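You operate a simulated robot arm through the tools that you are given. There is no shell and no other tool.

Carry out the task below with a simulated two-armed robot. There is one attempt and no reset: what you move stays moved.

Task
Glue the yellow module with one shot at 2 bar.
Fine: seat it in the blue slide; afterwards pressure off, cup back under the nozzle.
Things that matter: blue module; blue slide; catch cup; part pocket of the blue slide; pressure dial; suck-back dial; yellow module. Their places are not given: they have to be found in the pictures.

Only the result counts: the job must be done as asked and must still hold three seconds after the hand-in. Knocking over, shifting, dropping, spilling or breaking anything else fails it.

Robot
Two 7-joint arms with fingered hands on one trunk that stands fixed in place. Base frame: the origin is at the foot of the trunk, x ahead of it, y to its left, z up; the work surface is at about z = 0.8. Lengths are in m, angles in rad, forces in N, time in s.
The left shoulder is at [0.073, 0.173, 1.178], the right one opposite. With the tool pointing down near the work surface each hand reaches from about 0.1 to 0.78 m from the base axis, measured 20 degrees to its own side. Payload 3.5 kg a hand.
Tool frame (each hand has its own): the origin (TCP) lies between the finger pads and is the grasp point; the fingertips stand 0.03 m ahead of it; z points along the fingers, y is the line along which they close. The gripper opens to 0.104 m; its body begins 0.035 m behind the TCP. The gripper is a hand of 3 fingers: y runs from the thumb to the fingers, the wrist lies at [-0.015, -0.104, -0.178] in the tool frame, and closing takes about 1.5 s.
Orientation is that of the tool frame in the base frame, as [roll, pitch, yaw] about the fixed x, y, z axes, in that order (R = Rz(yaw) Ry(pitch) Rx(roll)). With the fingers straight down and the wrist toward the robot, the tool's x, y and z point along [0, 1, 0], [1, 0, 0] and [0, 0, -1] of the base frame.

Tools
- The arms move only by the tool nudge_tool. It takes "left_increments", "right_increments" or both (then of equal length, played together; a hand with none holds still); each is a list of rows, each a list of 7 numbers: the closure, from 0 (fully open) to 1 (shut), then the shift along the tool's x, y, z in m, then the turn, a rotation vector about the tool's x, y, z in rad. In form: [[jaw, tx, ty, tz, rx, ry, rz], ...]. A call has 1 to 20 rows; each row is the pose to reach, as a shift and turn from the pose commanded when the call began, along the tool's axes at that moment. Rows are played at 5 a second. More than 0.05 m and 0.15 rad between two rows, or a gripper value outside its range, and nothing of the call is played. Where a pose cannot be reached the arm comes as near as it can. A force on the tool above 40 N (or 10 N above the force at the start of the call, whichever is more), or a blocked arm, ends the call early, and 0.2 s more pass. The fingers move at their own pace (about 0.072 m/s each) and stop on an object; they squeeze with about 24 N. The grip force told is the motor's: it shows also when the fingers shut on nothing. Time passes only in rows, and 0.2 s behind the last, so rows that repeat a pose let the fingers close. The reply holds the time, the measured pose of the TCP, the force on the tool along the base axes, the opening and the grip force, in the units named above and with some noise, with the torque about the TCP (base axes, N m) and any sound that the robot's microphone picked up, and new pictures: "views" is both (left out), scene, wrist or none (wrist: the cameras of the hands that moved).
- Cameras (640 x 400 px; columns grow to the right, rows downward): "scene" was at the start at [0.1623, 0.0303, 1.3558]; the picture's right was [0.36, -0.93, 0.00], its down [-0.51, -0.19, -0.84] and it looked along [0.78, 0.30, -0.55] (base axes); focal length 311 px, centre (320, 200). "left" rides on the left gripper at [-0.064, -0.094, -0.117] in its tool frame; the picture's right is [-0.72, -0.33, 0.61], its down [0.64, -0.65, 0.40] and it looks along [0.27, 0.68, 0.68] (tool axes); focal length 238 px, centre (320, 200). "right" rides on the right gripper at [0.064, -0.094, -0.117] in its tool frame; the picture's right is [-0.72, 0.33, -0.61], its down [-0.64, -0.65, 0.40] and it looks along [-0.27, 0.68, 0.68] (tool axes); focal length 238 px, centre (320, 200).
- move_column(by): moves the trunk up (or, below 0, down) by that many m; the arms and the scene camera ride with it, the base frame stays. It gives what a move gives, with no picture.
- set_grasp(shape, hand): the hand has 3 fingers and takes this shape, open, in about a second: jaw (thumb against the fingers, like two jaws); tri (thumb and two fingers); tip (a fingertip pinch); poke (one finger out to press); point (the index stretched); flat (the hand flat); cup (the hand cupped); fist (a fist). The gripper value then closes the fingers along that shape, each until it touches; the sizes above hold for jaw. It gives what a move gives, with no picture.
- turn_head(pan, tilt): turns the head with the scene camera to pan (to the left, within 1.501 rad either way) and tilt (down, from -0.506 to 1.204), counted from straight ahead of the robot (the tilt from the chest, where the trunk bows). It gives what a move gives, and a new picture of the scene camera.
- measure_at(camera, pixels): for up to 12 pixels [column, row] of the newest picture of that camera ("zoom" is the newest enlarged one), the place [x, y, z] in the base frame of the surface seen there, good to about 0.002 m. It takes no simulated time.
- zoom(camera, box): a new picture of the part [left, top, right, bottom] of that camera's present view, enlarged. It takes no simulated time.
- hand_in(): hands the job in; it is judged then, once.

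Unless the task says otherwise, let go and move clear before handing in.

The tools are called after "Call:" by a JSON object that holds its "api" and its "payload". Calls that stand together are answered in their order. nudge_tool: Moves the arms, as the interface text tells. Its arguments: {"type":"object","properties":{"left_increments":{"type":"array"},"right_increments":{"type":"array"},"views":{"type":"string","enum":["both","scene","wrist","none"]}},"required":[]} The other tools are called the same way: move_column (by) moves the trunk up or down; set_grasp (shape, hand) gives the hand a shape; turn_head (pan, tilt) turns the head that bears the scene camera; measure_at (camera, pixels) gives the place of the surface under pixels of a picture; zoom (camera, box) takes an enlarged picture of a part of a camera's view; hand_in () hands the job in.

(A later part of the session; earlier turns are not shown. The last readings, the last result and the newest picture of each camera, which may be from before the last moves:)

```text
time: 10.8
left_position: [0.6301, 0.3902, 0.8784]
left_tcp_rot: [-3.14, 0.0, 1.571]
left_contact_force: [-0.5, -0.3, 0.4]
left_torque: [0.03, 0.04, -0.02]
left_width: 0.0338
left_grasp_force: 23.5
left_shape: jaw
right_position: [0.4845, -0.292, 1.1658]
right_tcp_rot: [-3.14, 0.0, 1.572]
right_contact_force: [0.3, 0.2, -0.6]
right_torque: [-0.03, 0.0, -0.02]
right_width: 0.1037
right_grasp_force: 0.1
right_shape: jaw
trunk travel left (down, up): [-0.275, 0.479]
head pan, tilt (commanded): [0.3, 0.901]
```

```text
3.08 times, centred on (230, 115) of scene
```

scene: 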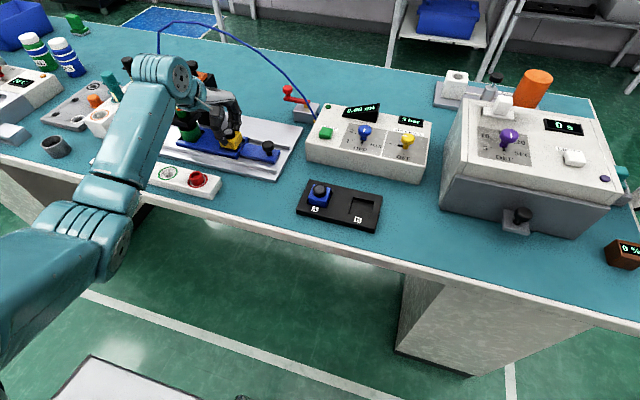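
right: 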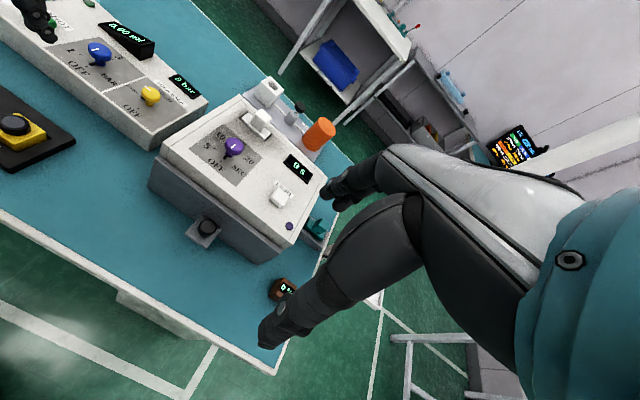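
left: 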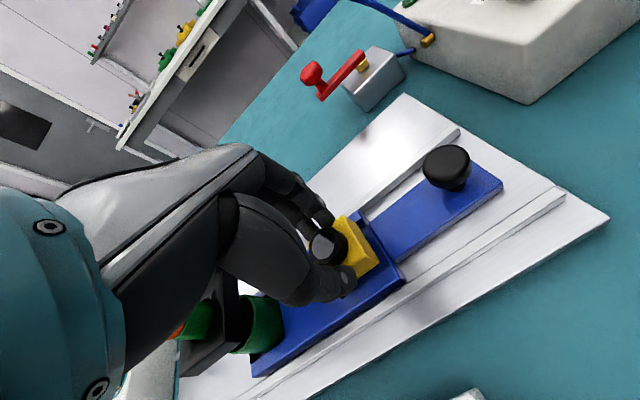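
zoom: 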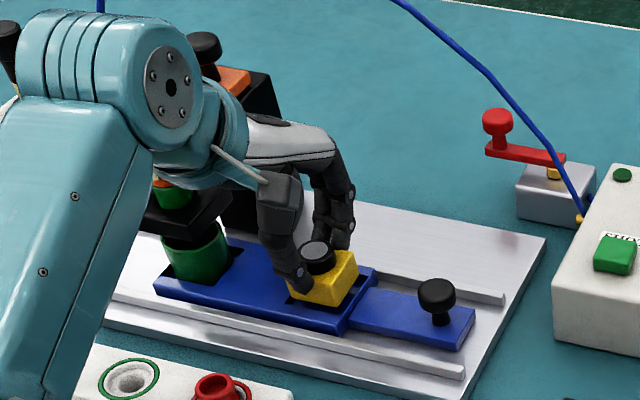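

The module hovers over the pocket; TCP x reads 0.630 (drifted −3 mm). Measuring block versus pocket edges here.

Call:
{"api": "zoom", "payload": {"camera": "left", "box": [310, 200, 410, 300]}}

Call:
{"api": "measure_at", "payload": {"camera": "left", "pixels": [[344, 217], [361, 256], [371, 261], [354, 276], [356, 217], [385, 262], [340, 295], [390, 285], [335, 240], [350, 235]]}}

```text
4.00 times, centred on (360, 250) of left
```

zoom: 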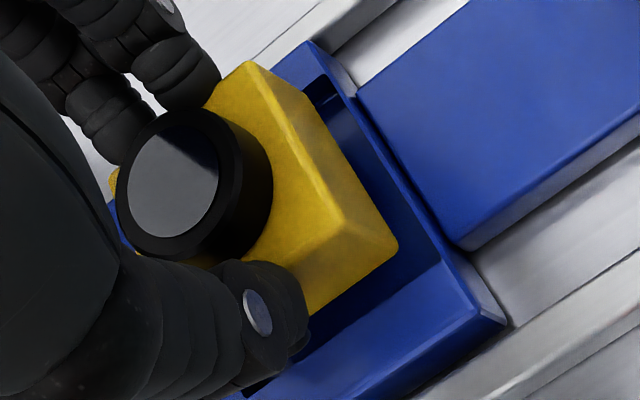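

```text
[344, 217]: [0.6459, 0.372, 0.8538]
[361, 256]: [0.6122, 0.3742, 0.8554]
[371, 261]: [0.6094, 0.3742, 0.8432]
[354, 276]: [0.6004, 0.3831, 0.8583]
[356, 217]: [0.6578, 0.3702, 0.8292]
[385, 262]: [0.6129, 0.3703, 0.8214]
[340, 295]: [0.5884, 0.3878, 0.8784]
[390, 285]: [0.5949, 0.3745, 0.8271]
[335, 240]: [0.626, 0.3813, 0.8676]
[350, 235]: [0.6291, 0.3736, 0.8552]
```

Call:
{"api": "measure_at", "payload": {"camera": "zoom", "pixels": [[250, 66], [345, 215], [398, 243], [313, 310], [320, 80], [322, 110], [440, 265], [370, 310], [320, 150], [400, 190], [112, 180], [380, 215]]}}

Call:
{"api": "measure_at", "payload": {"camera": "zoom", "pixels": [[420, 275], [410, 285], [400, 295], [430, 280], [330, 330], [340, 340], [355, 100], [345, 95], [335, 85], [390, 240], [365, 265], [335, 290]]}}

```text
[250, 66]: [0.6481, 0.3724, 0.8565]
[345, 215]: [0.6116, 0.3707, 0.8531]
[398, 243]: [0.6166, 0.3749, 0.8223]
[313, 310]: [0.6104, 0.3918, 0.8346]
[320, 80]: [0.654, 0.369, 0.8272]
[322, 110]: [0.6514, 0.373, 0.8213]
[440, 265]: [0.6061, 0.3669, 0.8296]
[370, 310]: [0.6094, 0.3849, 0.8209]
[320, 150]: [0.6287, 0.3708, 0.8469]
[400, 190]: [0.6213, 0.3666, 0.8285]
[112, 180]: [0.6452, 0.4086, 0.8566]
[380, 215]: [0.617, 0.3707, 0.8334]
```

```text
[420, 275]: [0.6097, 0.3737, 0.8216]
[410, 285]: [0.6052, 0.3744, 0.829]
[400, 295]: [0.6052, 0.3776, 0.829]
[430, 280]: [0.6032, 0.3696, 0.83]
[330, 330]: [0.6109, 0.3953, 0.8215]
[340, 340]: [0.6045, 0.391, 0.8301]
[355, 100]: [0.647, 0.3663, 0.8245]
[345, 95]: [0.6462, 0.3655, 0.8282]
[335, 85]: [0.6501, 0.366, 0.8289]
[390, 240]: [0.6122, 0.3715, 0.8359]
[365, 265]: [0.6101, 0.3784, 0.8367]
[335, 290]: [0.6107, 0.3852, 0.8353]
```

Block spans x 0.611–0.6485, y 0.3715–0.409; pocket x 0.607–0.654, y 0.368–0.414, floor 0.8215; bottom is about 9 mm above the floor. Lowering with a +1 mm x correction.

Call:
{"api": "nudge_tool", "payload": {"left_increments": [[1, 0.0005, 0.0013, 0.003, 0, 0, 0], [1, 0.0005, 0.0013, 0.006, 0, 0, 0], [1, 0.0005, 0.0013, 0.0085, 0, 0, 0], [1, 0.0005, 0.0013, 0.0085, 0, 0, 0]], "views": "wrist"}}

Call:
{"api": "zoom", "payload": {"camera": "left", "box": [310, 200, 410, 300]}}

```text
time: 11.8
left_position: [0.6312, 0.39, 0.8698]
left_tcp_rot: [-3.141, 0.0, 1.572]
left_contact_force: [-0.1, -0.2, 0.3]
left_torque: [0.0, 0.02, 0.01]
left_width: 0.0339
left_grasp_force: 23.8
left_shape: jaw
right_position: [0.484, -0.292, 1.1668]
right_tcp_rot: [3.141, 0.0, 1.573]
right_contact_force: [0.3, 0.0, 0.6]
right_torque: [0.0, -0.02, 0.0]
right_width: 0.1039
right_grasp_force: 0.0
right_shape: jaw
trunk travel left (down, up): [-0.275, 0.479]
head pan, tilt (commanded): [0.3, 0.901]
```

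left: 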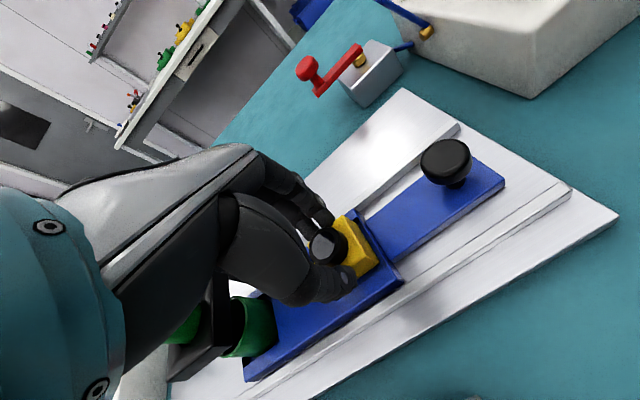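

```text
4.00 times, centred on (360, 250) of left
```

zoom: 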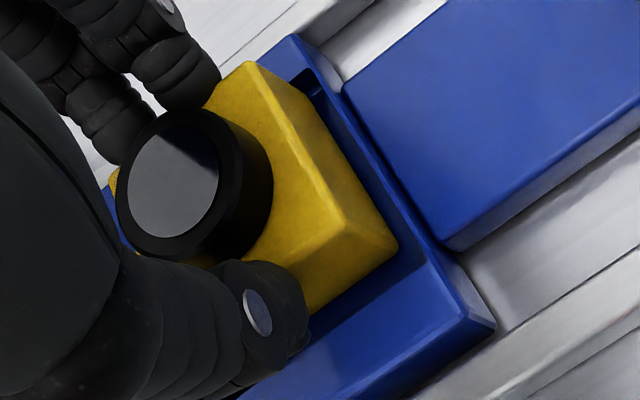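

No contact force yet (0.3 N); block bottom is about 1 mm from the floor. Lowering a little more and watching the force.

Call:
{"api": "nudge_tool", "payload": {"left_increments": [[1, 0, 0, 0.001, 0, 0, 0], [1, 0, 0, 0.002, 0, 0, 0], [1, 0, 0, 0.002, 0, 0, 0]], "views": "wrist"}}

Call:
{"api": "zoom", "payload": {"camera": "left", "box": [310, 200, 410, 300]}}

Call:
{"api": "measure_at", "payload": {"camera": "zoom", "pixels": [[250, 66], [345, 215], [380, 280], [300, 90]]}}

```text
time: 12.6
left_position: [0.6316, 0.3907, 0.8679]
left_tcp_rot: [3.142, 0.0, 1.572]
left_contact_force: [0.0, 1.4, 2.3]
left_torque: [-0.01, 0.07, 0.02]
left_width: 0.0337
left_grasp_force: 24.0
left_shape: jaw
right_position: [0.4843, -0.294, 1.1663]
right_tcp_rot: [3.141, -0.002, 1.574]
right_contact_force: [0.7, -0.1, 0.3]
right_torque: [0.04, 0.01, -0.01]
right_width: 0.1035
right_grasp_force: 0.0
right_shape: jaw
trunk travel left (down, up): [-0.275, 0.479]
head pan, tilt (commanded): [0.3, 0.901]
```

left: 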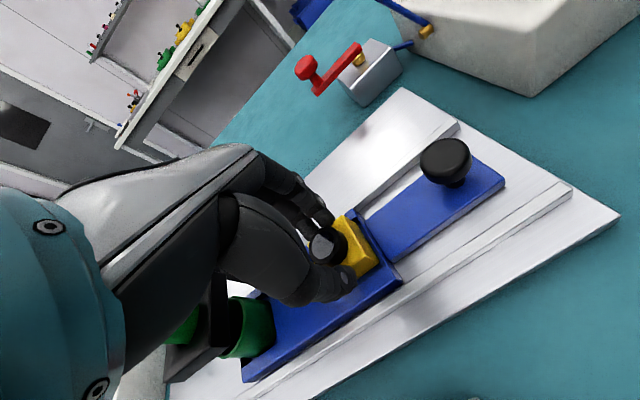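

```text
4.00 times, centred on (360, 250) of left
```

zoom: 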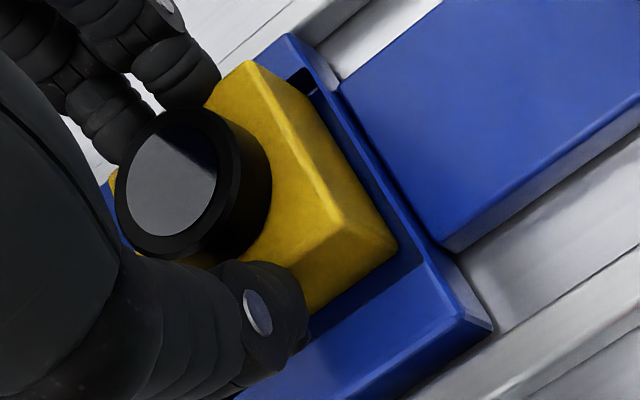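

```text
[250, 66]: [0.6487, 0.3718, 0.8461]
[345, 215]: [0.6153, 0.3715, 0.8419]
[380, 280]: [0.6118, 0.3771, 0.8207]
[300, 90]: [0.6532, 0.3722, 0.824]
```

Contact at 2.3 N and block top at 0.846: the module is on the pocket floor. Opening gently, then rising straight up.

Call:
{"api": "nudge_tool", "payload": {"left_increments": [[0.65, 0, 0, 0.001, 0, 0, 0], [0.6, 0, 0, 0.001, 0, 0, 0], [0.5, 0, 0, 0.001, 0, 0, 0], [0.4, 0, 0, 0.001, 0, 0, 0], [0.3, 0, 0, 0.001, 0, 0, 0], [0.3, 0, 0, 0.001, 0, 0, 0]], "views": "wrist"}}

Call:
{"api": "zoom", "payload": {"camera": "left", "box": [290, 180, 410, 300]}}

```text
time: 14.0
left_position: [0.6329, 0.3906, 0.868]
left_tcp_rot: [-3.14, 0.001, 1.573]
left_contact_force: [-0.8, 0.2, 0.2]
left_torque: [0.0, -0.01, 0.01]
left_width: 0.0725
left_grasp_force: 0.0
left_shape: jaw
right_position: [0.4835, -0.2925, 1.1661]
right_tcp_rot: [-3.14, 0.0, 1.572]
right_contact_force: [0.3, -0.5, -0.2]
right_torque: [0.0, -0.01, 0.03]
right_width: 0.1036
right_grasp_force: 0.1
right_shape: jaw
trunk travel left (down, up): [-0.275, 0.479]
head pan, tilt (commanded): [0.3, 0.901]
```

left: 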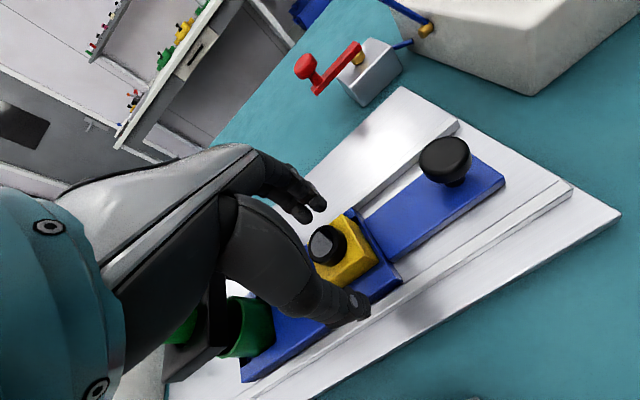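

```text
3.33 times, centred on (350, 240) of left
```

zoom: 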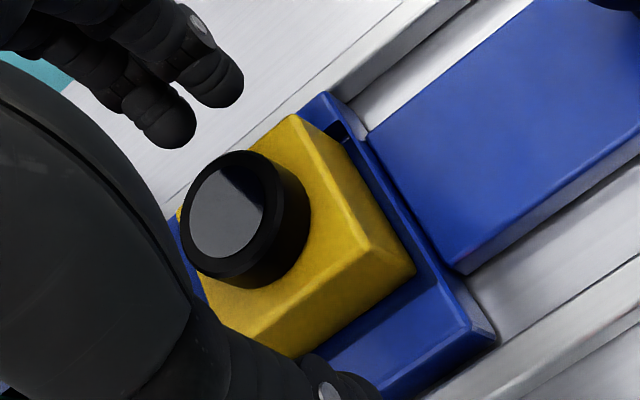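

The module stands released and seated in the pocket. I'll rise straight up first, and measure the blue hose path so I avoid it on the way to the pressure dial.

Call:
{"api": "nudge_tool", "payload": {"left_increments": [[0.3, 0, 0, -0.02, 0, 0, 0], [0.3, 0, 0, -0.05, 0, 0, 0], [0.3, 0, 0, -0.09, 0, 0, 0], [0.3, 0, 0, -0.13, 0, 0, 0]], "views": "both"}}

Call:
{"api": "zoom", "payload": {"camera": "scene", "box": [140, 10, 330, 180]}}

Call:
{"api": "measure_at", "payload": {"camera": "scene", "pixels": [[200, 22], [230, 32], [250, 45], [265, 60], [282, 75], [295, 88], [305, 102], [313, 112]]}}

Call:
{"api": "zoom", "payload": {"camera": "left", "box": [240, 180, 460, 340]}}

```text
time: 15.0
left_position: [0.6318, 0.3911, 0.9965]
left_tcp_rot: [3.141, 0.0, 1.573]
left_contact_force: [-0.2, -1.0, 0.1]
left_torque: [-0.01, 0.0, -0.03]
left_width: 0.0724
left_grasp_force: 0.1
left_shape: jaw
right_position: [0.483, -0.2928, 1.1652]
right_tcp_rot: [3.141, 0.0, 1.572]
right_contact_force: [1.0, 1.0, -0.2]
right_torque: [0.0, -0.02, -0.01]
right_width: 0.1034
right_grasp_force: 0.1
right_shape: jaw
trunk travel left (down, up): [-0.275, 0.479]
head pan, tilt (commanded): [0.3, 0.901]
```

scene: 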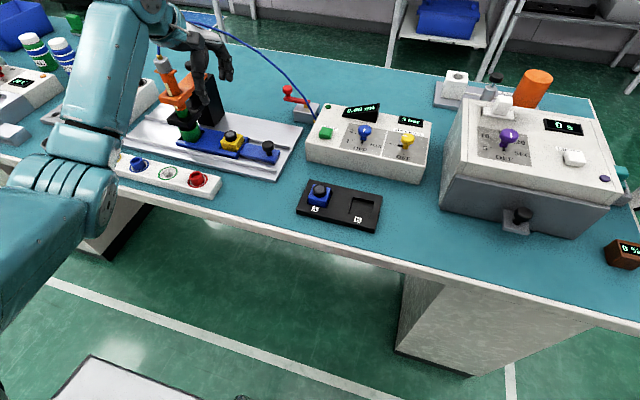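
left: 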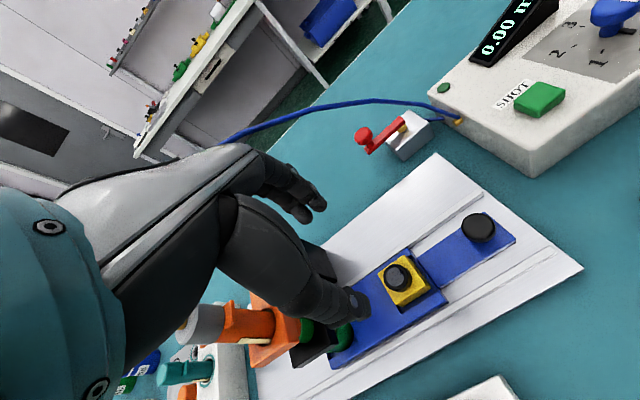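

```text
2.35 times, centred on (235, 95) of scene
```

zoom: 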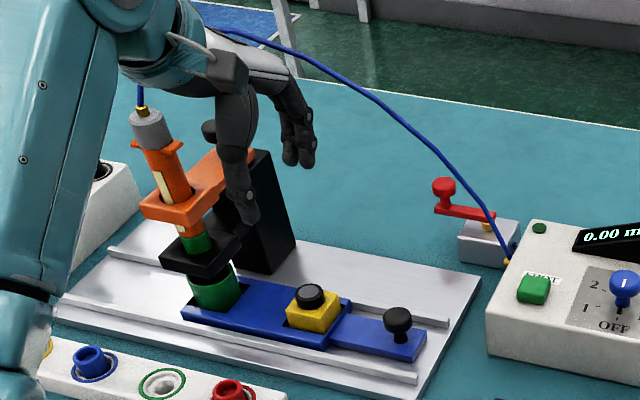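

```text
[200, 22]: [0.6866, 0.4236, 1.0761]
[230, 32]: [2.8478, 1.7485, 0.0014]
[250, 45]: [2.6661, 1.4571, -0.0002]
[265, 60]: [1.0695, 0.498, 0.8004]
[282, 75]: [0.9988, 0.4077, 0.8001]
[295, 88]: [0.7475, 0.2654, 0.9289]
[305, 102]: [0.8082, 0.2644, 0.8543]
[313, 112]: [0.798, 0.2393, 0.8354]
```

```text
2.50 times, centred on (350, 260) of left
```

zoom: 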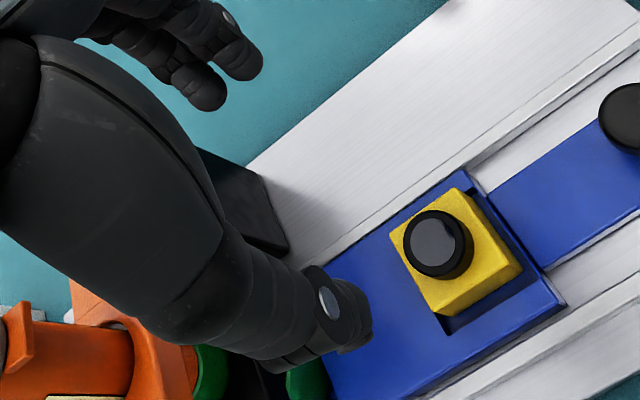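

I need the hose's actual 3D path; sampling along it in an enlarged view.

Call:
{"api": "zoom", "payload": {"camera": "scene", "box": [200, 10, 330, 130]}}

Call:
{"api": "zoom", "payload": {"camera": "left", "box": [200, 60, 480, 200]}}

```text
3.33 times, centred on (265, 70) of scene
```

zoom: 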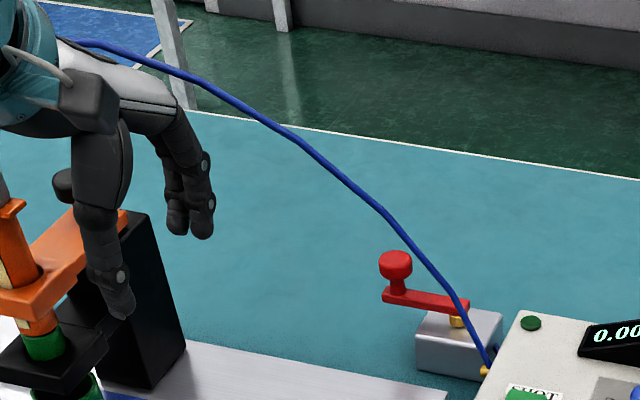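

```text
2.29 times, centred on (340, 130) of left
```

zoom: 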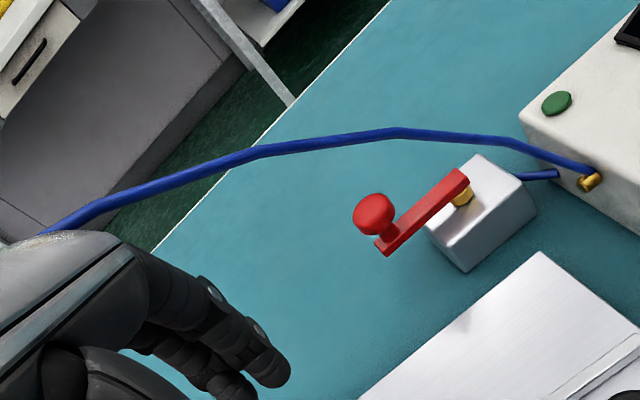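

Call:
{"api": "measure_at", "payload": {"camera": "zoom", "pixels": [[100, 205], [150, 186], [200, 170], [260, 151], [330, 141], [395, 133], [450, 137], [500, 141], [550, 158], [375, 215], [450, 185]]}}

Call:
{"api": "zoom", "payload": {"camera": "scene", "box": [200, 10, 330, 130]}}

Call:
{"api": "measure_at", "payload": {"camera": "zoom", "pixels": [[110, 45], [160, 64], [205, 83], [250, 110], [300, 141], [340, 173], [385, 212], [430, 262], [460, 305], [480, 345]]}}

```text
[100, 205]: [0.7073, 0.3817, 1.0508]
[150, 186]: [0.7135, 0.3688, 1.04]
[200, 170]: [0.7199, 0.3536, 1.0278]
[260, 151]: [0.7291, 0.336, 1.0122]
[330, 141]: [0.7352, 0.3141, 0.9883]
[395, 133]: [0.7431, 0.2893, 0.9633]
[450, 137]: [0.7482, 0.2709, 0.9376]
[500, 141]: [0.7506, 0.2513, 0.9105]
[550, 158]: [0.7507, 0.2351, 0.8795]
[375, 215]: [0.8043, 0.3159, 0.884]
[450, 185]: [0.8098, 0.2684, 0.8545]
```

```text
3.33 times, centred on (265, 70) of scene
```

zoom: 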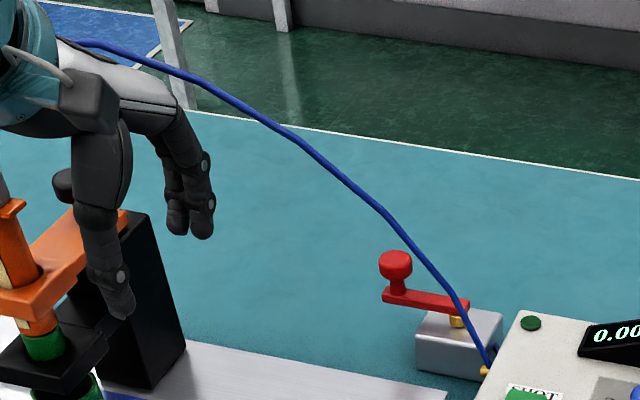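

```text
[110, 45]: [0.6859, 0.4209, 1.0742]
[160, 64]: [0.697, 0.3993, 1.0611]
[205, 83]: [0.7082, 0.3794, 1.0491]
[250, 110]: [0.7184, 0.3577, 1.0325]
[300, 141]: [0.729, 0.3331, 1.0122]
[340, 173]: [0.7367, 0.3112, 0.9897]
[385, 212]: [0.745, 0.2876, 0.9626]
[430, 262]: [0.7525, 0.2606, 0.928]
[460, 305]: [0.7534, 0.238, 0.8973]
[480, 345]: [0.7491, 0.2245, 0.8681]
```

The hose runs from (0.69,0.42,1.07) to (0.75,0.225,0.87); I'll keep x≤0.6 while passing it, then approach above the pressure dial at (0.704, 0.0885).

Call:
{"api": "nudge_tool", "payload": {"left_increments": [[0.3, 0, -0.04, 0, 0, 0, 0], [0.3, -0.03, -0.06, 0, 0, 0, 0], [0.3, -0.075, -0.06, 0, 0, 0, 0], [0.3, -0.12, -0.06, 0, 0, 0, 0], [0.3, -0.165, -0.06, 0, 0, 0, 0], [0.3, -0.21, -0.06, 0, 0, 0, 0], [0.4, -0.25, -0.045, 0, 0, 0, 0], [0.4, -0.28, -0.01, 0, 0, 0, 0], [0.4, -0.302, 0.03, 0, 0, 0, 0], [0.4, -0.302, 0.072, 0, 0, 0, 0], [0.4, -0.302, 0.072, 0, 0, 0, 0]], "views": "both"}}

Call:
{"api": "zoom", "payload": {"camera": "left", "box": [240, 160, 460, 340]}}

```text
time: 17.4
left_position: [0.7046, 0.0884, 0.999]
left_tcp_rot: [3.139, 0.0, 1.571]
left_contact_force: [-0.7, 0.8, 0.0]
left_torque: [0.0, -0.01, -0.01]
left_width: 0.0627
left_grasp_force: 0.0
left_shape: jaw
right_position: [0.4839, -0.2931, 1.1662]
right_tcp_rot: [-3.14, 0.002, 1.573]
right_contact_force: [1.1, 0.2, 0.6]
right_torque: [0.01, 0.02, -0.04]
right_width: 0.1038
right_grasp_force: 0.0
right_shape: jaw
trunk travel left (down, up): [-0.275, 0.479]
head pan, tilt (commanded): [0.3, 0.901]
```

scene: 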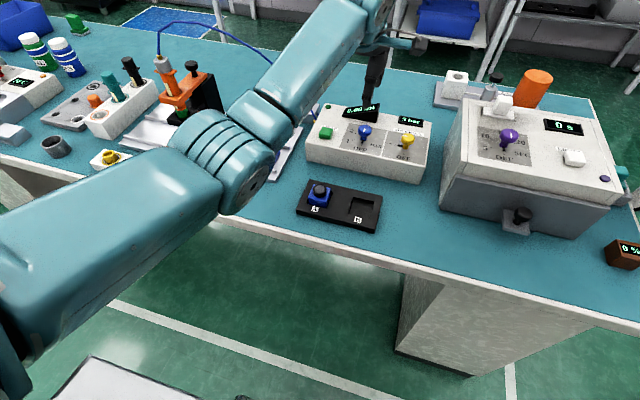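
left: 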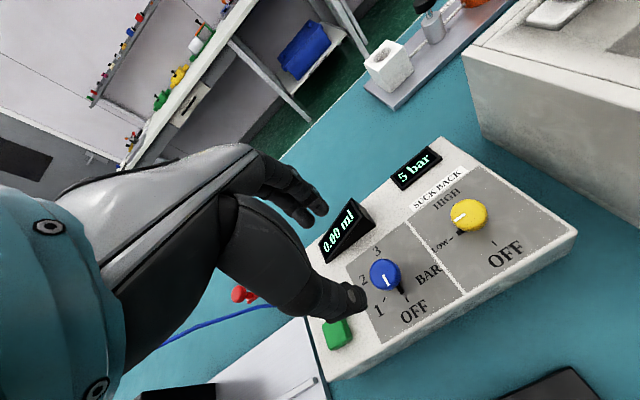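

```text
2.22 times, centred on (350, 250) of left
```

zoom: 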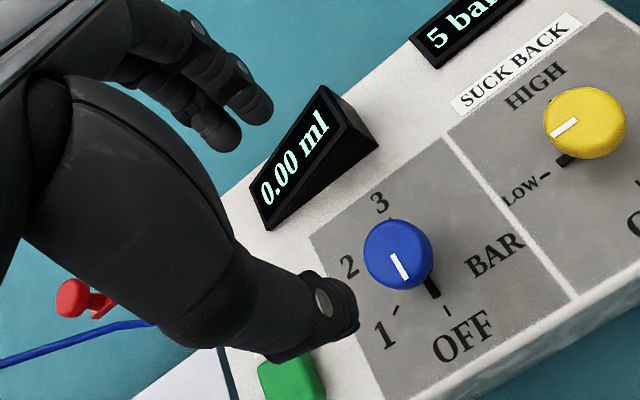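

The dial labels are confirmed (OFF,1,2,3 clockwise, pointer at OFF). I'll refine the knob centre and also test how far the wrist can turn here, high above the panel.

Call:
{"api": "measure_at", "payload": {"camera": "zoom", "pixels": [[398, 245], [370, 245], [430, 250], [390, 222], [405, 287], [433, 288], [447, 310], [396, 308], [585, 110], [555, 130], [315, 230], [375, 140]]}}

Call:
{"api": "nudge_tool", "payload": {"left_increments": [[0.4, 0, 0, 0, 0, 0, -0.14], [0.4, 0, 0, 0, 0, 0, -0.28], [0.4, 0, 0, 0, 0, 0, -0.42], [0.4, 0, 0, 0, 0, 0, -0.56], [0.4, 0, 0, 0, 0, 0, -0.7], [0.4, 0, 0, 0, 0, 0, -0.84], [0.4, 0, 0, 0, 0, 0, -0.98], [0.4, 0, 0, 0, 0, 0, -1.1], [0.4, 0, 0, 0, 0, 0, -1.1]], "views": "both"}}

```text
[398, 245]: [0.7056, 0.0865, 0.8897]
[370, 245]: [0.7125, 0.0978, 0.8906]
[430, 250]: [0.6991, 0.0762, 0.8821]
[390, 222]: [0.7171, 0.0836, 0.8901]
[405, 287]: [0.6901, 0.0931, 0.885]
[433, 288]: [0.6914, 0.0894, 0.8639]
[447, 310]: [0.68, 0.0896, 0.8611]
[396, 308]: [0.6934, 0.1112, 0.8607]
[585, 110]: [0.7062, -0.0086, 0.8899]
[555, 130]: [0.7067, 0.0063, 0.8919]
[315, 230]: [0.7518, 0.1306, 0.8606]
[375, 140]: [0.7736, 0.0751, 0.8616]
```

```text
time: 19.4
left_position: [0.6702, 0.1006, 0.9961]
left_tcp_rot: [3.14, -0.001, 2.673]
left_contact_force: [0.0, -0.5, -0.5]
left_torque: [-0.01, -0.02, 0.01]
left_width: 0.0627
left_grasp_force: 0.1
left_shape: jaw
left hand out of reach, approached as far as the arm can: row 6, 7, 8, 9
right_position: [0.4841, -0.2912, 1.1648]
right_tcp_rot: [3.141, -0.001, 1.573]
right_contact_force: [0.1, -0.5, 0.0]
right_torque: [-0.02, -0.02, 0.02]
right_width: 0.1039
right_grasp_force: 0.0
right_shape: jaw
trunk travel left (down, up): [-0.275, 0.479]
head pan, tilt (commanded): [0.3, 0.901]
```

scene: 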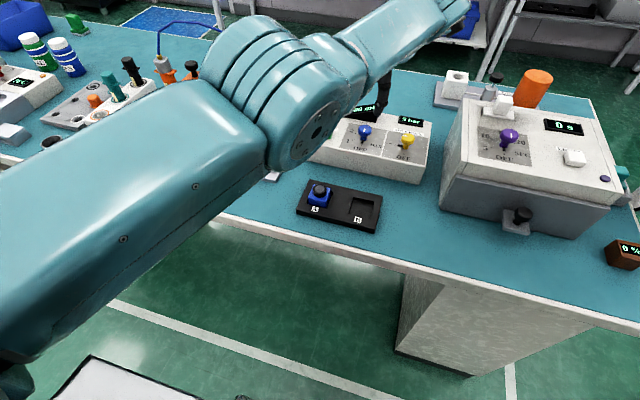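
left: 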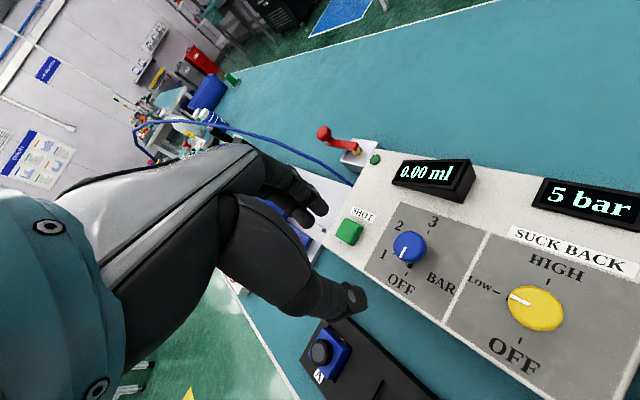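

Turning counter-clockwise beyond ~0.7 rad is out of reach; so I'll test the clockwise side by turning back and on to +1.05 rad from the straight pose.

Call:
{"api": "nudge_tool", "payload": {"left_increments": [[0.4, 0, 0, 0, 0, 0, 0.14], [0.4, 0, 0, 0, 0, 0, 0.28], [0.4, 0, 0, 0, 0, 0, 0.42], [0.4, 0, 0, 0, 0, 0, 0.56], [0.4, 0, 0, 0, 0, 0, 0.7], [0.4, 0, 0, 0, 0, 0, 0.84], [0.4, 0, 0, 0, 0, 0, 0.98], [0.4, 0, 0, 0, 0, 0, 1.1], [0.4, 0, 0, 0, 0, 0, 1.24], [0.4, 0, 0, 0, 0, 0, 1.38], [0.4, 0, 0, 0, 0, 0, 1.52], [0.4, 0, 0, 0, 0, 0, 1.66], [0.4, 0, 0, 0, 0, 0, 1.8], [0.4, 0, 0, 0, 0, 0, 1.94], [0.4, 0, 0, 0, 0, 0, 2.08], [0.4, 0, 0, 0, 0, 0, 2.2], [0.4, 0, 0, 0, 0, 0, 2.2]], "views": "both"}}

```text
time: 23.0
left_position: [0.6855, 0.1001, 0.9958]
left_tcp_rot: [3.141, -0.001, 0.471]
left_contact_force: [0.4, 0.2, -0.4]
left_torque: [-0.01, 0.0, -0.01]
left_width: 0.0627
left_grasp_force: 0.0
left_shape: jaw
left hand out of reach, approached as far as the arm can: row 1, 2, 3, 4, 5, 6, 7, 8, 9, 10, 11, 12, 13, 14, 15, 16, 17
right_position: [0.4832, -0.2926, 1.1646]
right_tcp_rot: [3.141, 0.002, 1.571]
right_contact_force: [-0.1, 0.0, -0.7]
right_torque: [0.0, -0.02, 0.03]
right_width: 0.1037
right_grasp_force: 0.1
right_shape: jaw
trunk travel left (down, up): [-0.275, 0.479]
head pan, tilt (commanded): [0.3, 0.901]
```

scene: 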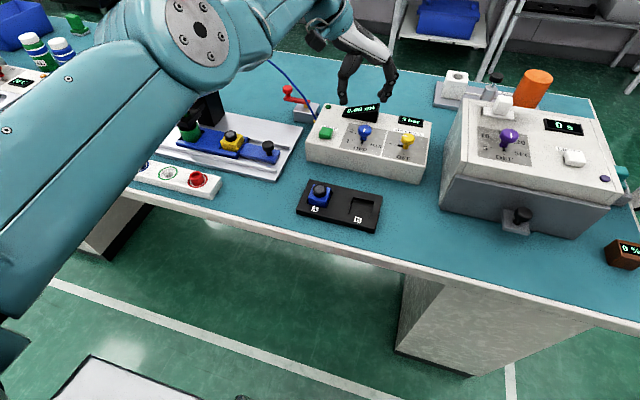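
left: 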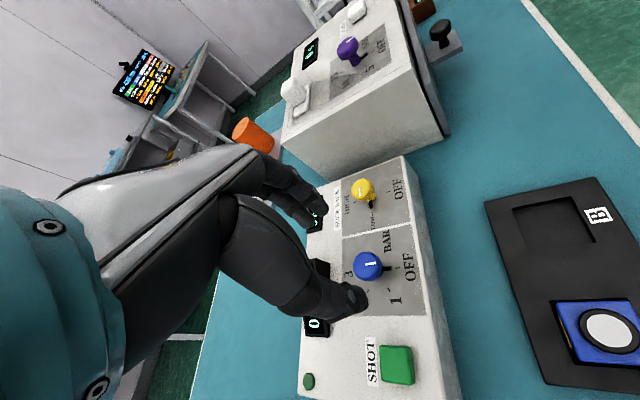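

The clockwise side also falls short (stops at (0.686,0.100)); the arm is nearly stretched. I'll turn back to the straight pose, raise the hand 0.1 m, then lower the trunk so the shoulder is level with the wrist.

Call:
{"api": "nudge_tool", "payload": {"left_increments": [[0.4, 0, 0, 0, 0, 0, -0.14], [0.4, 0, 0, 0, 0, 0, -0.28], [0.4, 0, 0, 0, 0, 0, -0.42], [0.4, 0, 0, 0, 0, 0, -0.56], [0.4, 0, 0, 0, 0, 0, -0.7], [0.4, 0, 0, 0, 0, 0, -0.84], [0.4, 0, 0, 0, 0, 0, -0.98], [0.4, 0, 0, 0, 0, 0, -1.1], [0.4, 0, 0, 0, 0, 0, -1.1]], "views": "scene"}}

```text
time: 25.0
left_position: [0.7415, 0.0847, 0.9956]
left_tcp_rot: [-3.141, -0.001, 1.575]
left_contact_force: [0.1, 0.0, 0.0]
left_torque: [0.03, -0.01, 0.0]
left_width: 0.0628
left_grasp_force: 0.1
left_shape: jaw
left hand out of reach, approached as far as the arm can: row 1, 2, 3, 4, 5, 6, 7, 8, 9
right_position: [0.4839, -0.2922, 1.1643]
right_tcp_rot: [3.14, 0.0, 1.574]
right_contact_force: [-0.7, 0.1, 0.1]
right_torque: [0.03, -0.01, -0.01]
right_width: 0.1038
right_grasp_force: 0.0
right_shape: jaw
trunk travel left (down, up): [-0.275, 0.479]
head pan, tilt (commanded): [0.3, 0.901]
```

scene: 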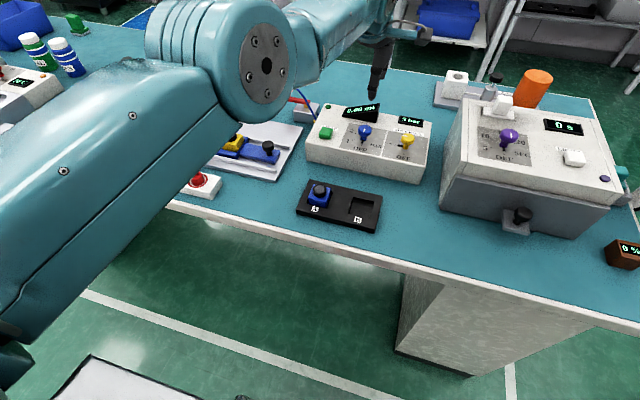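

The arm is stretched out and over-reaching (x 0.7415). I'll pull the hand back 0.12 m toward the robot and up slightly to recover a bent-elbow pose, and see where the command stands.

Call:
{"api": "nudge_tool", "payload": {"left_increments": [[0.4, 0, -0.04, -0.01, 0, 0, 0], [0.4, 0, -0.08, -0.02, 0, 0, 0], [0.4, 0, -0.12, -0.03, 0, 0, 0], [0.4, 0, -0.12, -0.03, 0, 0, 0]], "views": "scene"}}

```text
time: 26.0
left_position: [0.7305, 0.0501, 1.0328]
left_tcp_rot: [-3.14, 0.0, 1.572]
left_contact_force: [-0.4, -0.6, 0.1]
left_torque: [0.0, 0.03, 0.0]
left_width: 0.0627
left_grasp_force: 0.0
left_shape: jaw
left hand out of reach, approached as far as the arm can: row 1, 2, 3, 4
right_position: [0.4831, -0.2928, 1.1665]
right_tcp_rot: [3.141, 0.001, 1.573]
right_contact_force: [-0.2, -0.3, -0.5]
right_torque: [-0.01, 0.02, 0.01]
right_width: 0.1037
right_grasp_force: 0.1
right_shape: jaw
trunk travel left (down, up): [-0.275, 0.479]
head pan, tilt (commanded): [0.3, 0.901]
```

scene: 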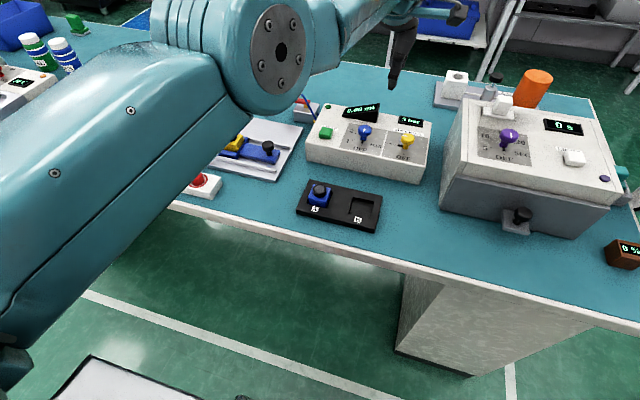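

The hand stays stuck at (0.73,0.05) though commanded to x≈0.585: the IK sits in a bad arm posture. Let me measure where the arm links are before choosing a way out.

Call:
{"api": "measure_at", "payload": {"camera": "scene", "pixels": [[280, 50], [215, 40], [150, 60], [220, 90], [130, 110], [50, 170], [30, 250], [20, 350], [340, 30], [390, 15], [405, 50], [180, 30]]}}

Call:
{"api": "zoom", "payload": {"camera": "right", "box": [0, 0, 640, 400]}}

```text
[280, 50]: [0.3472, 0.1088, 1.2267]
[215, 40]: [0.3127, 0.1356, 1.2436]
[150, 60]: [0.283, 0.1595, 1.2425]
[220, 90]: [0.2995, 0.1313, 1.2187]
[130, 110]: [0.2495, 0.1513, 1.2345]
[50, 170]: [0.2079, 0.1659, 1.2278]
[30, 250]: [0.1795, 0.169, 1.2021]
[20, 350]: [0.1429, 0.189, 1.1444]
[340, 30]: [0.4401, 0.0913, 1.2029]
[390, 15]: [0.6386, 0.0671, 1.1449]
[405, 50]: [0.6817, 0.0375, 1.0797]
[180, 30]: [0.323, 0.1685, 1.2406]
```

```text
1.00 times, centred on (320, 200) of right (not enlarged: the box is as wide or as high as the picture)
```

zoom: 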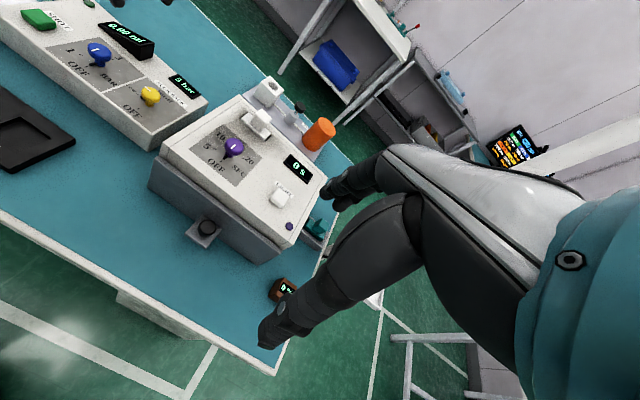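

The arm is fully straight from the shoulder to the wrist, and the command error is purely radial, so it is stuck at the stretched singularity. I'll pull the target much closer and higher, with hold rows, to make the elbow bend in free air.

Call:
{"api": "nudge_tool", "payload": {"left_increments": [[0.4, 0.005, -0.02, -0.025, 0, 0, 0], [0.4, 0.01, -0.04, -0.05, 0, 0, 0], [0.4, 0.015, -0.06, -0.075, 0, 0, 0], [0.4, 0.02, -0.085, -0.1, 0, 0, 0], [0.4, 0.025, -0.11, -0.12, 0, 0, 0], [0.4, 0.03, -0.12, -0.13, 0, 0, 0], [0.4, 0.03, -0.12, -0.13, 0, 0, 0], [0.4, 0.03, -0.12, -0.13, 0, 0, 0]], "views": "scene"}}

```text
time: 27.8
left_position: [0.7008, 0.0533, 1.1838]
left_tcp_rot: [-3.139, 0.0, 1.572]
left_contact_force: [0.6, -0.3, 0.1]
left_torque: [0.0, -0.02, 0.01]
left_width: 0.0626
left_grasp_force: 0.1
left_shape: jaw
left hand out of reach, approached as far as the arm can: row 1, 2, 3, 4, 5, 6, 7, 8
right_position: [0.4831, -0.2933, 1.1655]
right_tcp_rot: [-3.141, 0.001, 1.574]
right_contact_force: [0.4, 0.3, -1.2]
right_torque: [-0.01, 0.0, -0.03]
right_width: 0.1036
right_grasp_force: 0.0
right_shape: jaw
trunk travel left (down, up): [-0.275, 0.479]
head pan, tilt (commanded): [0.3, 0.901]
```

scene: 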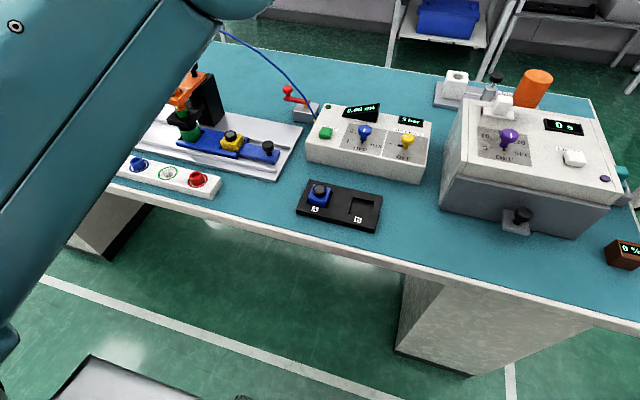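

Still straight. I'll try stretching the command beyond full reach (to straighten the elbow through zero) and then retracting, all high in free air, to flip it back to the normal bend side.

Call:
{"api": "nudge_tool", "payload": {"left_increments": [[0.4, 0, 0.05, 0, 0, 0, 0], [0.4, 0, 0.1, 0, 0, 0, 0], [0.4, 0, 0.15, 0, 0, 0, 0], [0.4, 0, 0.2, 0, 0, 0, 0], [0.4, 0, 0.25, 0, 0, 0, 0], [0.4, 0, 0.3, 0, 0, 0, 0], [0.4, 0, 0.34, 0, 0, 0, 0], [0.4, 0, 0.3, 0, 0, 0, 0], [0.4, 0, 0.25, 0, 0, 0, 0], [0.4, 0, 0.2, 0, 0, 0, 0], [0.4, 0, 0.15, 0, 0, 0, 0], [0.4, 0, 0.1, 0, 0, 0, 0], [0.4, 0, 0.1, 0, 0, 0, 0]], "views": "scene"}}

```text
time: 30.6
left_position: [0.7144, 0.0709, 1.1627]
left_tcp_rot: [-3.141, -0.001, 1.571]
left_contact_force: [-0.3, 1.3, -0.1]
left_torque: [-0.02, -0.03, -0.03]
left_width: 0.0628
left_grasp_force: 0.0
left_shape: jaw
left hand out of reach, approached as far as the arm can: row 1, 2, 3, 4, 5, 6, 7, 8, 9, 10, 11, 12, 13
right_position: [0.4823, -0.2932, 1.1663]
right_tcp_rot: [3.141, 0.0, 1.573]
right_contact_force: [-0.4, 0.2, 0.6]
right_torque: [0.0, -0.02, 0.04]
right_width: 0.1037
right_grasp_force: 0.1
right_shape: jaw
trunk travel left (down, up): [-0.275, 0.479]
head pan, tilt (commanded): [0.3, 0.901]
```

scene: 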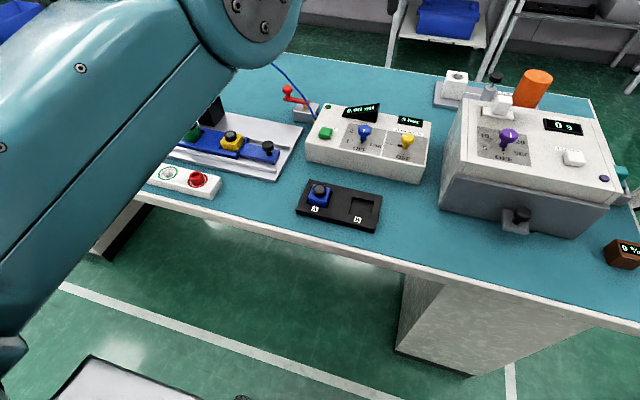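

The wrist distance from the shoulder is always 0.572 m: elbow exactly straight. To bend it I need a sideways move in the elbow's flexing direction, so I'll look at the elbow's disc to find its hinge axis.

Call:
{"api": "turn_head", "payload": {"pan": 0.2, "tilt": 0.3}}

```text
time: 31.6
left_position: [0.7139, 0.0713, 1.163]
left_tcp_rot: [3.141, -0.001, 1.573]
left_contact_force: [-0.3, 0.9, 0.7]
left_torque: [0.0, 0.0, -0.02]
left_width: 0.0628
left_grasp_force: 0.1
left_shape: jaw
right_position: [0.4838, -0.2924, 1.1666]
right_tcp_rot: [3.141, 0.0, 1.573]
right_contact_force: [0.2, -0.8, -1.0]
right_torque: [-0.01, 0.01, -0.06]
right_width: 0.1037
right_grasp_force: 0.0
right_shape: jaw
trunk travel left (down, up): [-0.275, 0.479]
head pan, tilt (commanded): [0.201, 0.3]
```

scene: 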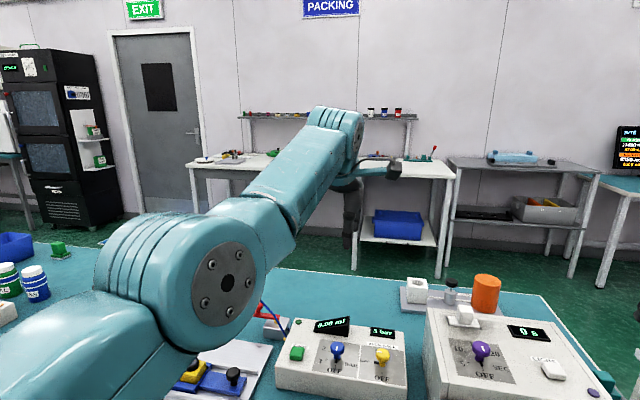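

Call:
{"api": "measure_at", "payload": {"camera": "scene", "pixels": [[205, 300], [240, 255], [248, 290], [212, 268], [275, 190], [320, 150], [345, 120], [357, 140], [150, 250], [60, 340], [180, 350], [290, 200]]}}

Call:
{"api": "zoom", "payload": {"camera": "scene", "box": [0, 100, 420, 400]}}

```text
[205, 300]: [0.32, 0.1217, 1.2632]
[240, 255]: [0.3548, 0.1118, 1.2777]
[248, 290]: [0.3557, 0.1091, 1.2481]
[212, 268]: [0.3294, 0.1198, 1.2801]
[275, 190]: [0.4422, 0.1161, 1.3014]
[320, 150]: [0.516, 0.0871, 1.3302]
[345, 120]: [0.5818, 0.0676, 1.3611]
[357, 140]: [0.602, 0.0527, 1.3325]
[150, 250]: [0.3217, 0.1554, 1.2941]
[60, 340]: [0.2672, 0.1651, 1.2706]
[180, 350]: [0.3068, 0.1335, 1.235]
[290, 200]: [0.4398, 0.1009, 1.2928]
```

```text
1.33 times, centred on (210, 250) of scene
```

zoom: 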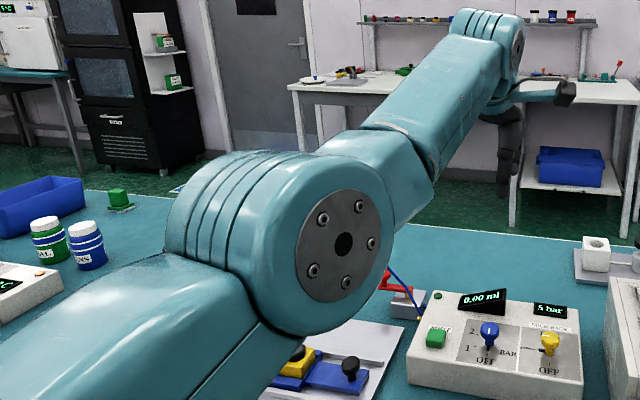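

The elbow hinge axis is roughly along y, so flexing moves the wrist vertically. I'll bring the command back to the actual place, then move it up and inward along the arc so the elbow takes part in the motion.

Call:
{"api": "nudge_tool", "payload": {"left_increments": [[0.4, -0.015, 0.045, 0, 0, 0, 0], [0.4, -0.03, 0.09, 0, 0, 0, 0], [0.4, -0.045, 0.13, 0, 0, 0, 0], [0.4, -0.045, 0.12, -0.04, 0, 0, 0], [0.4, -0.045, 0.1, -0.08, 0, 0, 0], [0.4, -0.045, 0.08, -0.12, 0, 0, 0], [0.4, -0.045, 0.05, -0.15, 0, 0, 0], [0.4, -0.045, 0.02, -0.18, 0, 0, 0], [0.4, -0.045, 0.0, -0.2, 0, 0, 0], [0.4, -0.045, 0.0, -0.2, 0, 0, 0]], "views": "scene"}}

```text
time: 33.8
left_position: [0.6438, 0.051, 1.3033]
left_tcp_rot: [-3.141, 0.003, 1.572]
left_contact_force: [-0.2, -0.5, 0.2]
left_torque: [0.0, 0.03, 0.01]
left_width: 0.0628
left_grasp_force: 0.1
left_shape: jaw
left hand out of reach, approached as far as the arm can: row 1, 2, 3, 4, 5, 6, 7, 8, 9, 10
right_position: [0.4847, -0.2919, 1.1659]
right_tcp_rot: [-3.139, 0.002, 1.572]
right_contact_force: [-0.4, 0.3, -0.2]
right_torque: [0.01, 0.01, -0.02]
right_width: 0.1036
right_grasp_force: 0.0
right_shape: jaw
trunk travel left (down, up): [-0.275, 0.479]
head pan, tilt (commanded): [0.201, 0.3]
```

scene: 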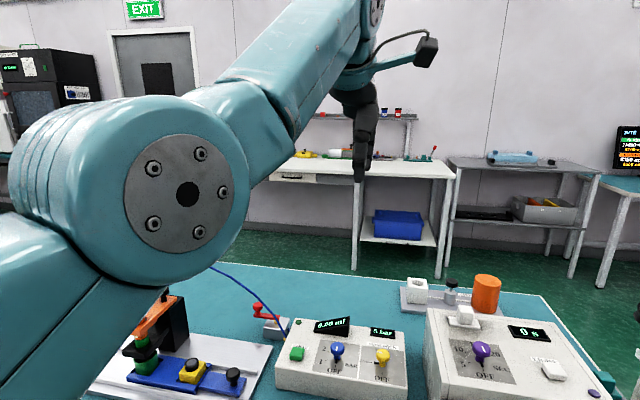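

The upward move is blocked too, so a wrist joint limit (hand straight down on a raised forearm) is pinning the straight arm. I'll tip the fingers forward (negative turn about tool x) to relieve the wrist while bringing the target nearer, so the elbow can flex.

Call:
{"api": "nudge_tool", "payload": {"left_increments": [[0.4, 0, 0.01, 0.02, -0.12, 0, 0], [0.4, 0.005, 0.02, 0.04, -0.24, 0, 0], [0.4, 0.005, 0.03, 0.06, -0.36, 0, 0], [0.4, 0.01, 0.04, 0.08, -0.48, 0, 0], [0.4, 0.01, 0.045, 0.1, -0.6, 0, 0], [0.4, 0.015, 0.05, 0.12, -0.72, 0, 0], [0.4, 0.02, 0.055, 0.14, -0.84, 0, 0], [0.4, 0.02, 0.055, 0.16, -0.9, 0, 0], [0.4, 0.02, 0.055, 0.16, -0.9, 0, 0], [0.4, 0.02, 0.055, 0.16, -0.9, 0, 0]], "views": "scene"}}

```text
time: 36.0
left_position: [0.8253, 0.0292, 1.1426]
left_tcp_rot: [2.242, 0.001, 1.569]
left_contact_force: [-0.1, 0.3, 0.3]
left_torque: [0.03, -0.01, -0.01]
left_width: 0.0623
left_grasp_force: 0.1
left_shape: jaw
left hand out of reach, approached as far as the arm can: row 1, 2, 3, 4, 5, 6, 7, 8, 9, 10
right_position: [0.4846, -0.2925, 1.1657]
right_tcp_rot: [-3.142, 0.001, 1.573]
right_contact_force: [-0.1, -0.7, -0.1]
right_torque: [-0.05, 0.02, -0.03]
right_width: 0.1036
right_grasp_force: 0.1
right_shape: jaw
trunk travel left (down, up): [-0.275, 0.479]
head pan, tilt (commanded): [0.201, 0.3]
```

scene: 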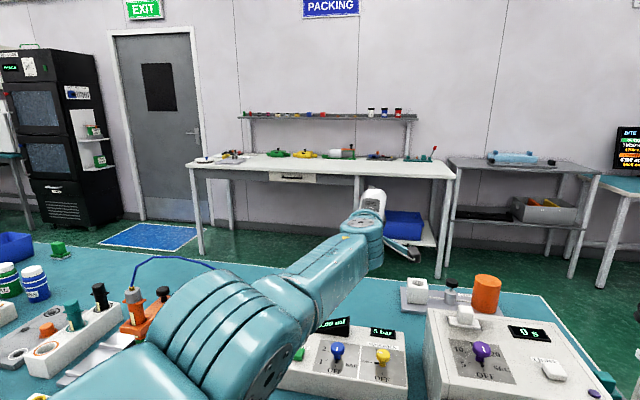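

Still straight, with a residual that hasn't closed. I'll hold the same command for a while to see whether it keeps converging.

Call:
{"api": "nudge_tool", "payload": {"left_increments": [[0.4, 0, 0, 0, 0, 0, 0], [0.4, 0, 0, 0, 0, 0, 0], [0.4, 0, 0, 0, 0, 0, 0], [0.4, 0, 0, 0, 0, 0, 0], [0.4, 0, 0, 0, 0, 0, 0], [0.4, 0, 0, 0, 0, 0, 0], [0.4, 0, 0, 0, 0, 0, 0], [0.4, 0, 0, 0, 0, 0, 0], [0.4, 0, 0, 0, 0, 0, 0], [0.4, 0, 0, 0, 0, 0, 0]], "views": "scene"}}

Call:
{"api": "measure_at", "payload": {"camera": "scene", "pixels": [[270, 375], [225, 290], [160, 350], [300, 290], [340, 260], [360, 225], [375, 245], [370, 200], [405, 250], [290, 345]]}}

```text
time: 38.2
left_position: [0.8242, 0.0285, 1.1436]
left_tcp_rot: [2.24, 0.0, 1.573]
left_contact_force: [-1.2, 0.1, 0.3]
left_torque: [-0.02, -0.01, 0.01]
left_width: 0.0622
left_grasp_force: 0.1
left_shape: jaw
right_position: [0.4825, -0.2923, 1.1648]
right_tcp_rot: [3.141, 0.0, 1.572]
right_contact_force: [-0.5, -0.4, 0.2]
right_torque: [0.03, 0.02, -0.03]
right_width: 0.1035
right_grasp_force: 0.1
right_shape: jaw
trunk travel left (down, up): [-0.275, 0.479]
head pan, tilt (commanded): [0.201, 0.3]
```

scene: 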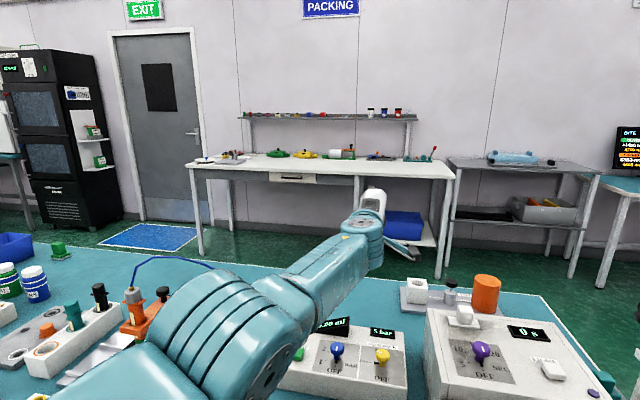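

```text
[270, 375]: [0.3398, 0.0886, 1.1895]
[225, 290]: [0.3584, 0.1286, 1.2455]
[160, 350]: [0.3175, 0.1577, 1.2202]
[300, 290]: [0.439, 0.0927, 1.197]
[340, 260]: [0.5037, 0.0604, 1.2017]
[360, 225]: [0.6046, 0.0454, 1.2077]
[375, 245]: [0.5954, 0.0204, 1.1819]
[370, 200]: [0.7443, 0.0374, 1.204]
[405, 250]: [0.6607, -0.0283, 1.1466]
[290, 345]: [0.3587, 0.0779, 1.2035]
```

With pure holds there is no out-of-reach note, so the command is reset to the reached pose each call; the elbow just sits exactly straight. I'll move tangentially upward along the reach sphere (elbow flex direction) and only then inward.

Call:
{"api": "nudge_tool", "payload": {"left_increments": [[0.4, -0.0055, 0.0119, 0.015, 0, 0, 0], [0.4, -0.0014, 0.0147, -0.0055, 0, 0, 0], [0.4, 0.0006, 0.0419, -0.0357, 0, 0, 0], [0.4, 0.0025, 0.0729, -0.0689, 0, 0, 0], [0.4, 0.0055, 0.1015, -0.1052, 0, 0, 0], [0.4, 0.01, 0.1273, -0.1453, 0, 0, 0], [0.4, 0.0208, 0.1196, -0.1871, 0, 0, 0], [0.4, 0.0319, 0.0957, -0.2171, 0, 0, 0], [0.4, 0.0429, 0.0717, -0.2473, 0, 0, 0], [0.4, 0.054, 0.0478, -0.2773, 0, 0, 0], [0.4, 0.054, 0.0478, -0.2773, 0, 0, 0]], "views": "scene"}}

```text
time: 40.6
left_position: [0.6324, 0.0841, 1.3543]
left_tcp_rot: [2.242, -0.001, 1.571]
left_contact_force: [-0.4, -0.3, -0.6]
left_torque: [-0.04, 0.04, -0.01]
left_width: 0.0623
left_grasp_force: 0.0
left_shape: jaw
left hand out of reach, approached as far as the arm can: row 1
right_position: [0.4836, -0.2926, 1.166]
right_tcp_rot: [3.141, 0.001, 1.573]
right_contact_force: [0.0, 0.7, -1.2]
right_torque: [0.0, -0.01, 0.03]
right_width: 0.1036
right_grasp_force: 0.0
right_shape: jaw
trunk travel left (down, up): [-0.275, 0.479]
head pan, tilt (commanded): [0.201, 0.3]
```

scene: 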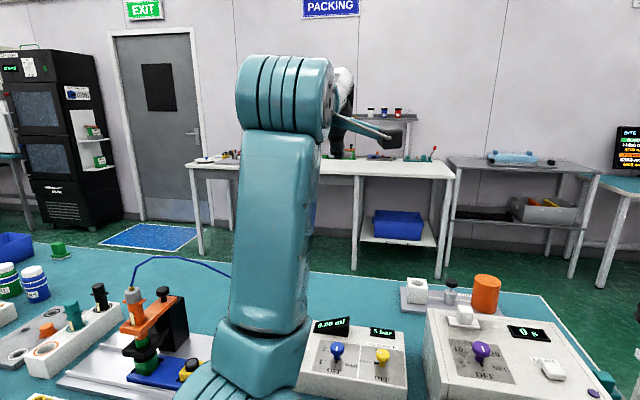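

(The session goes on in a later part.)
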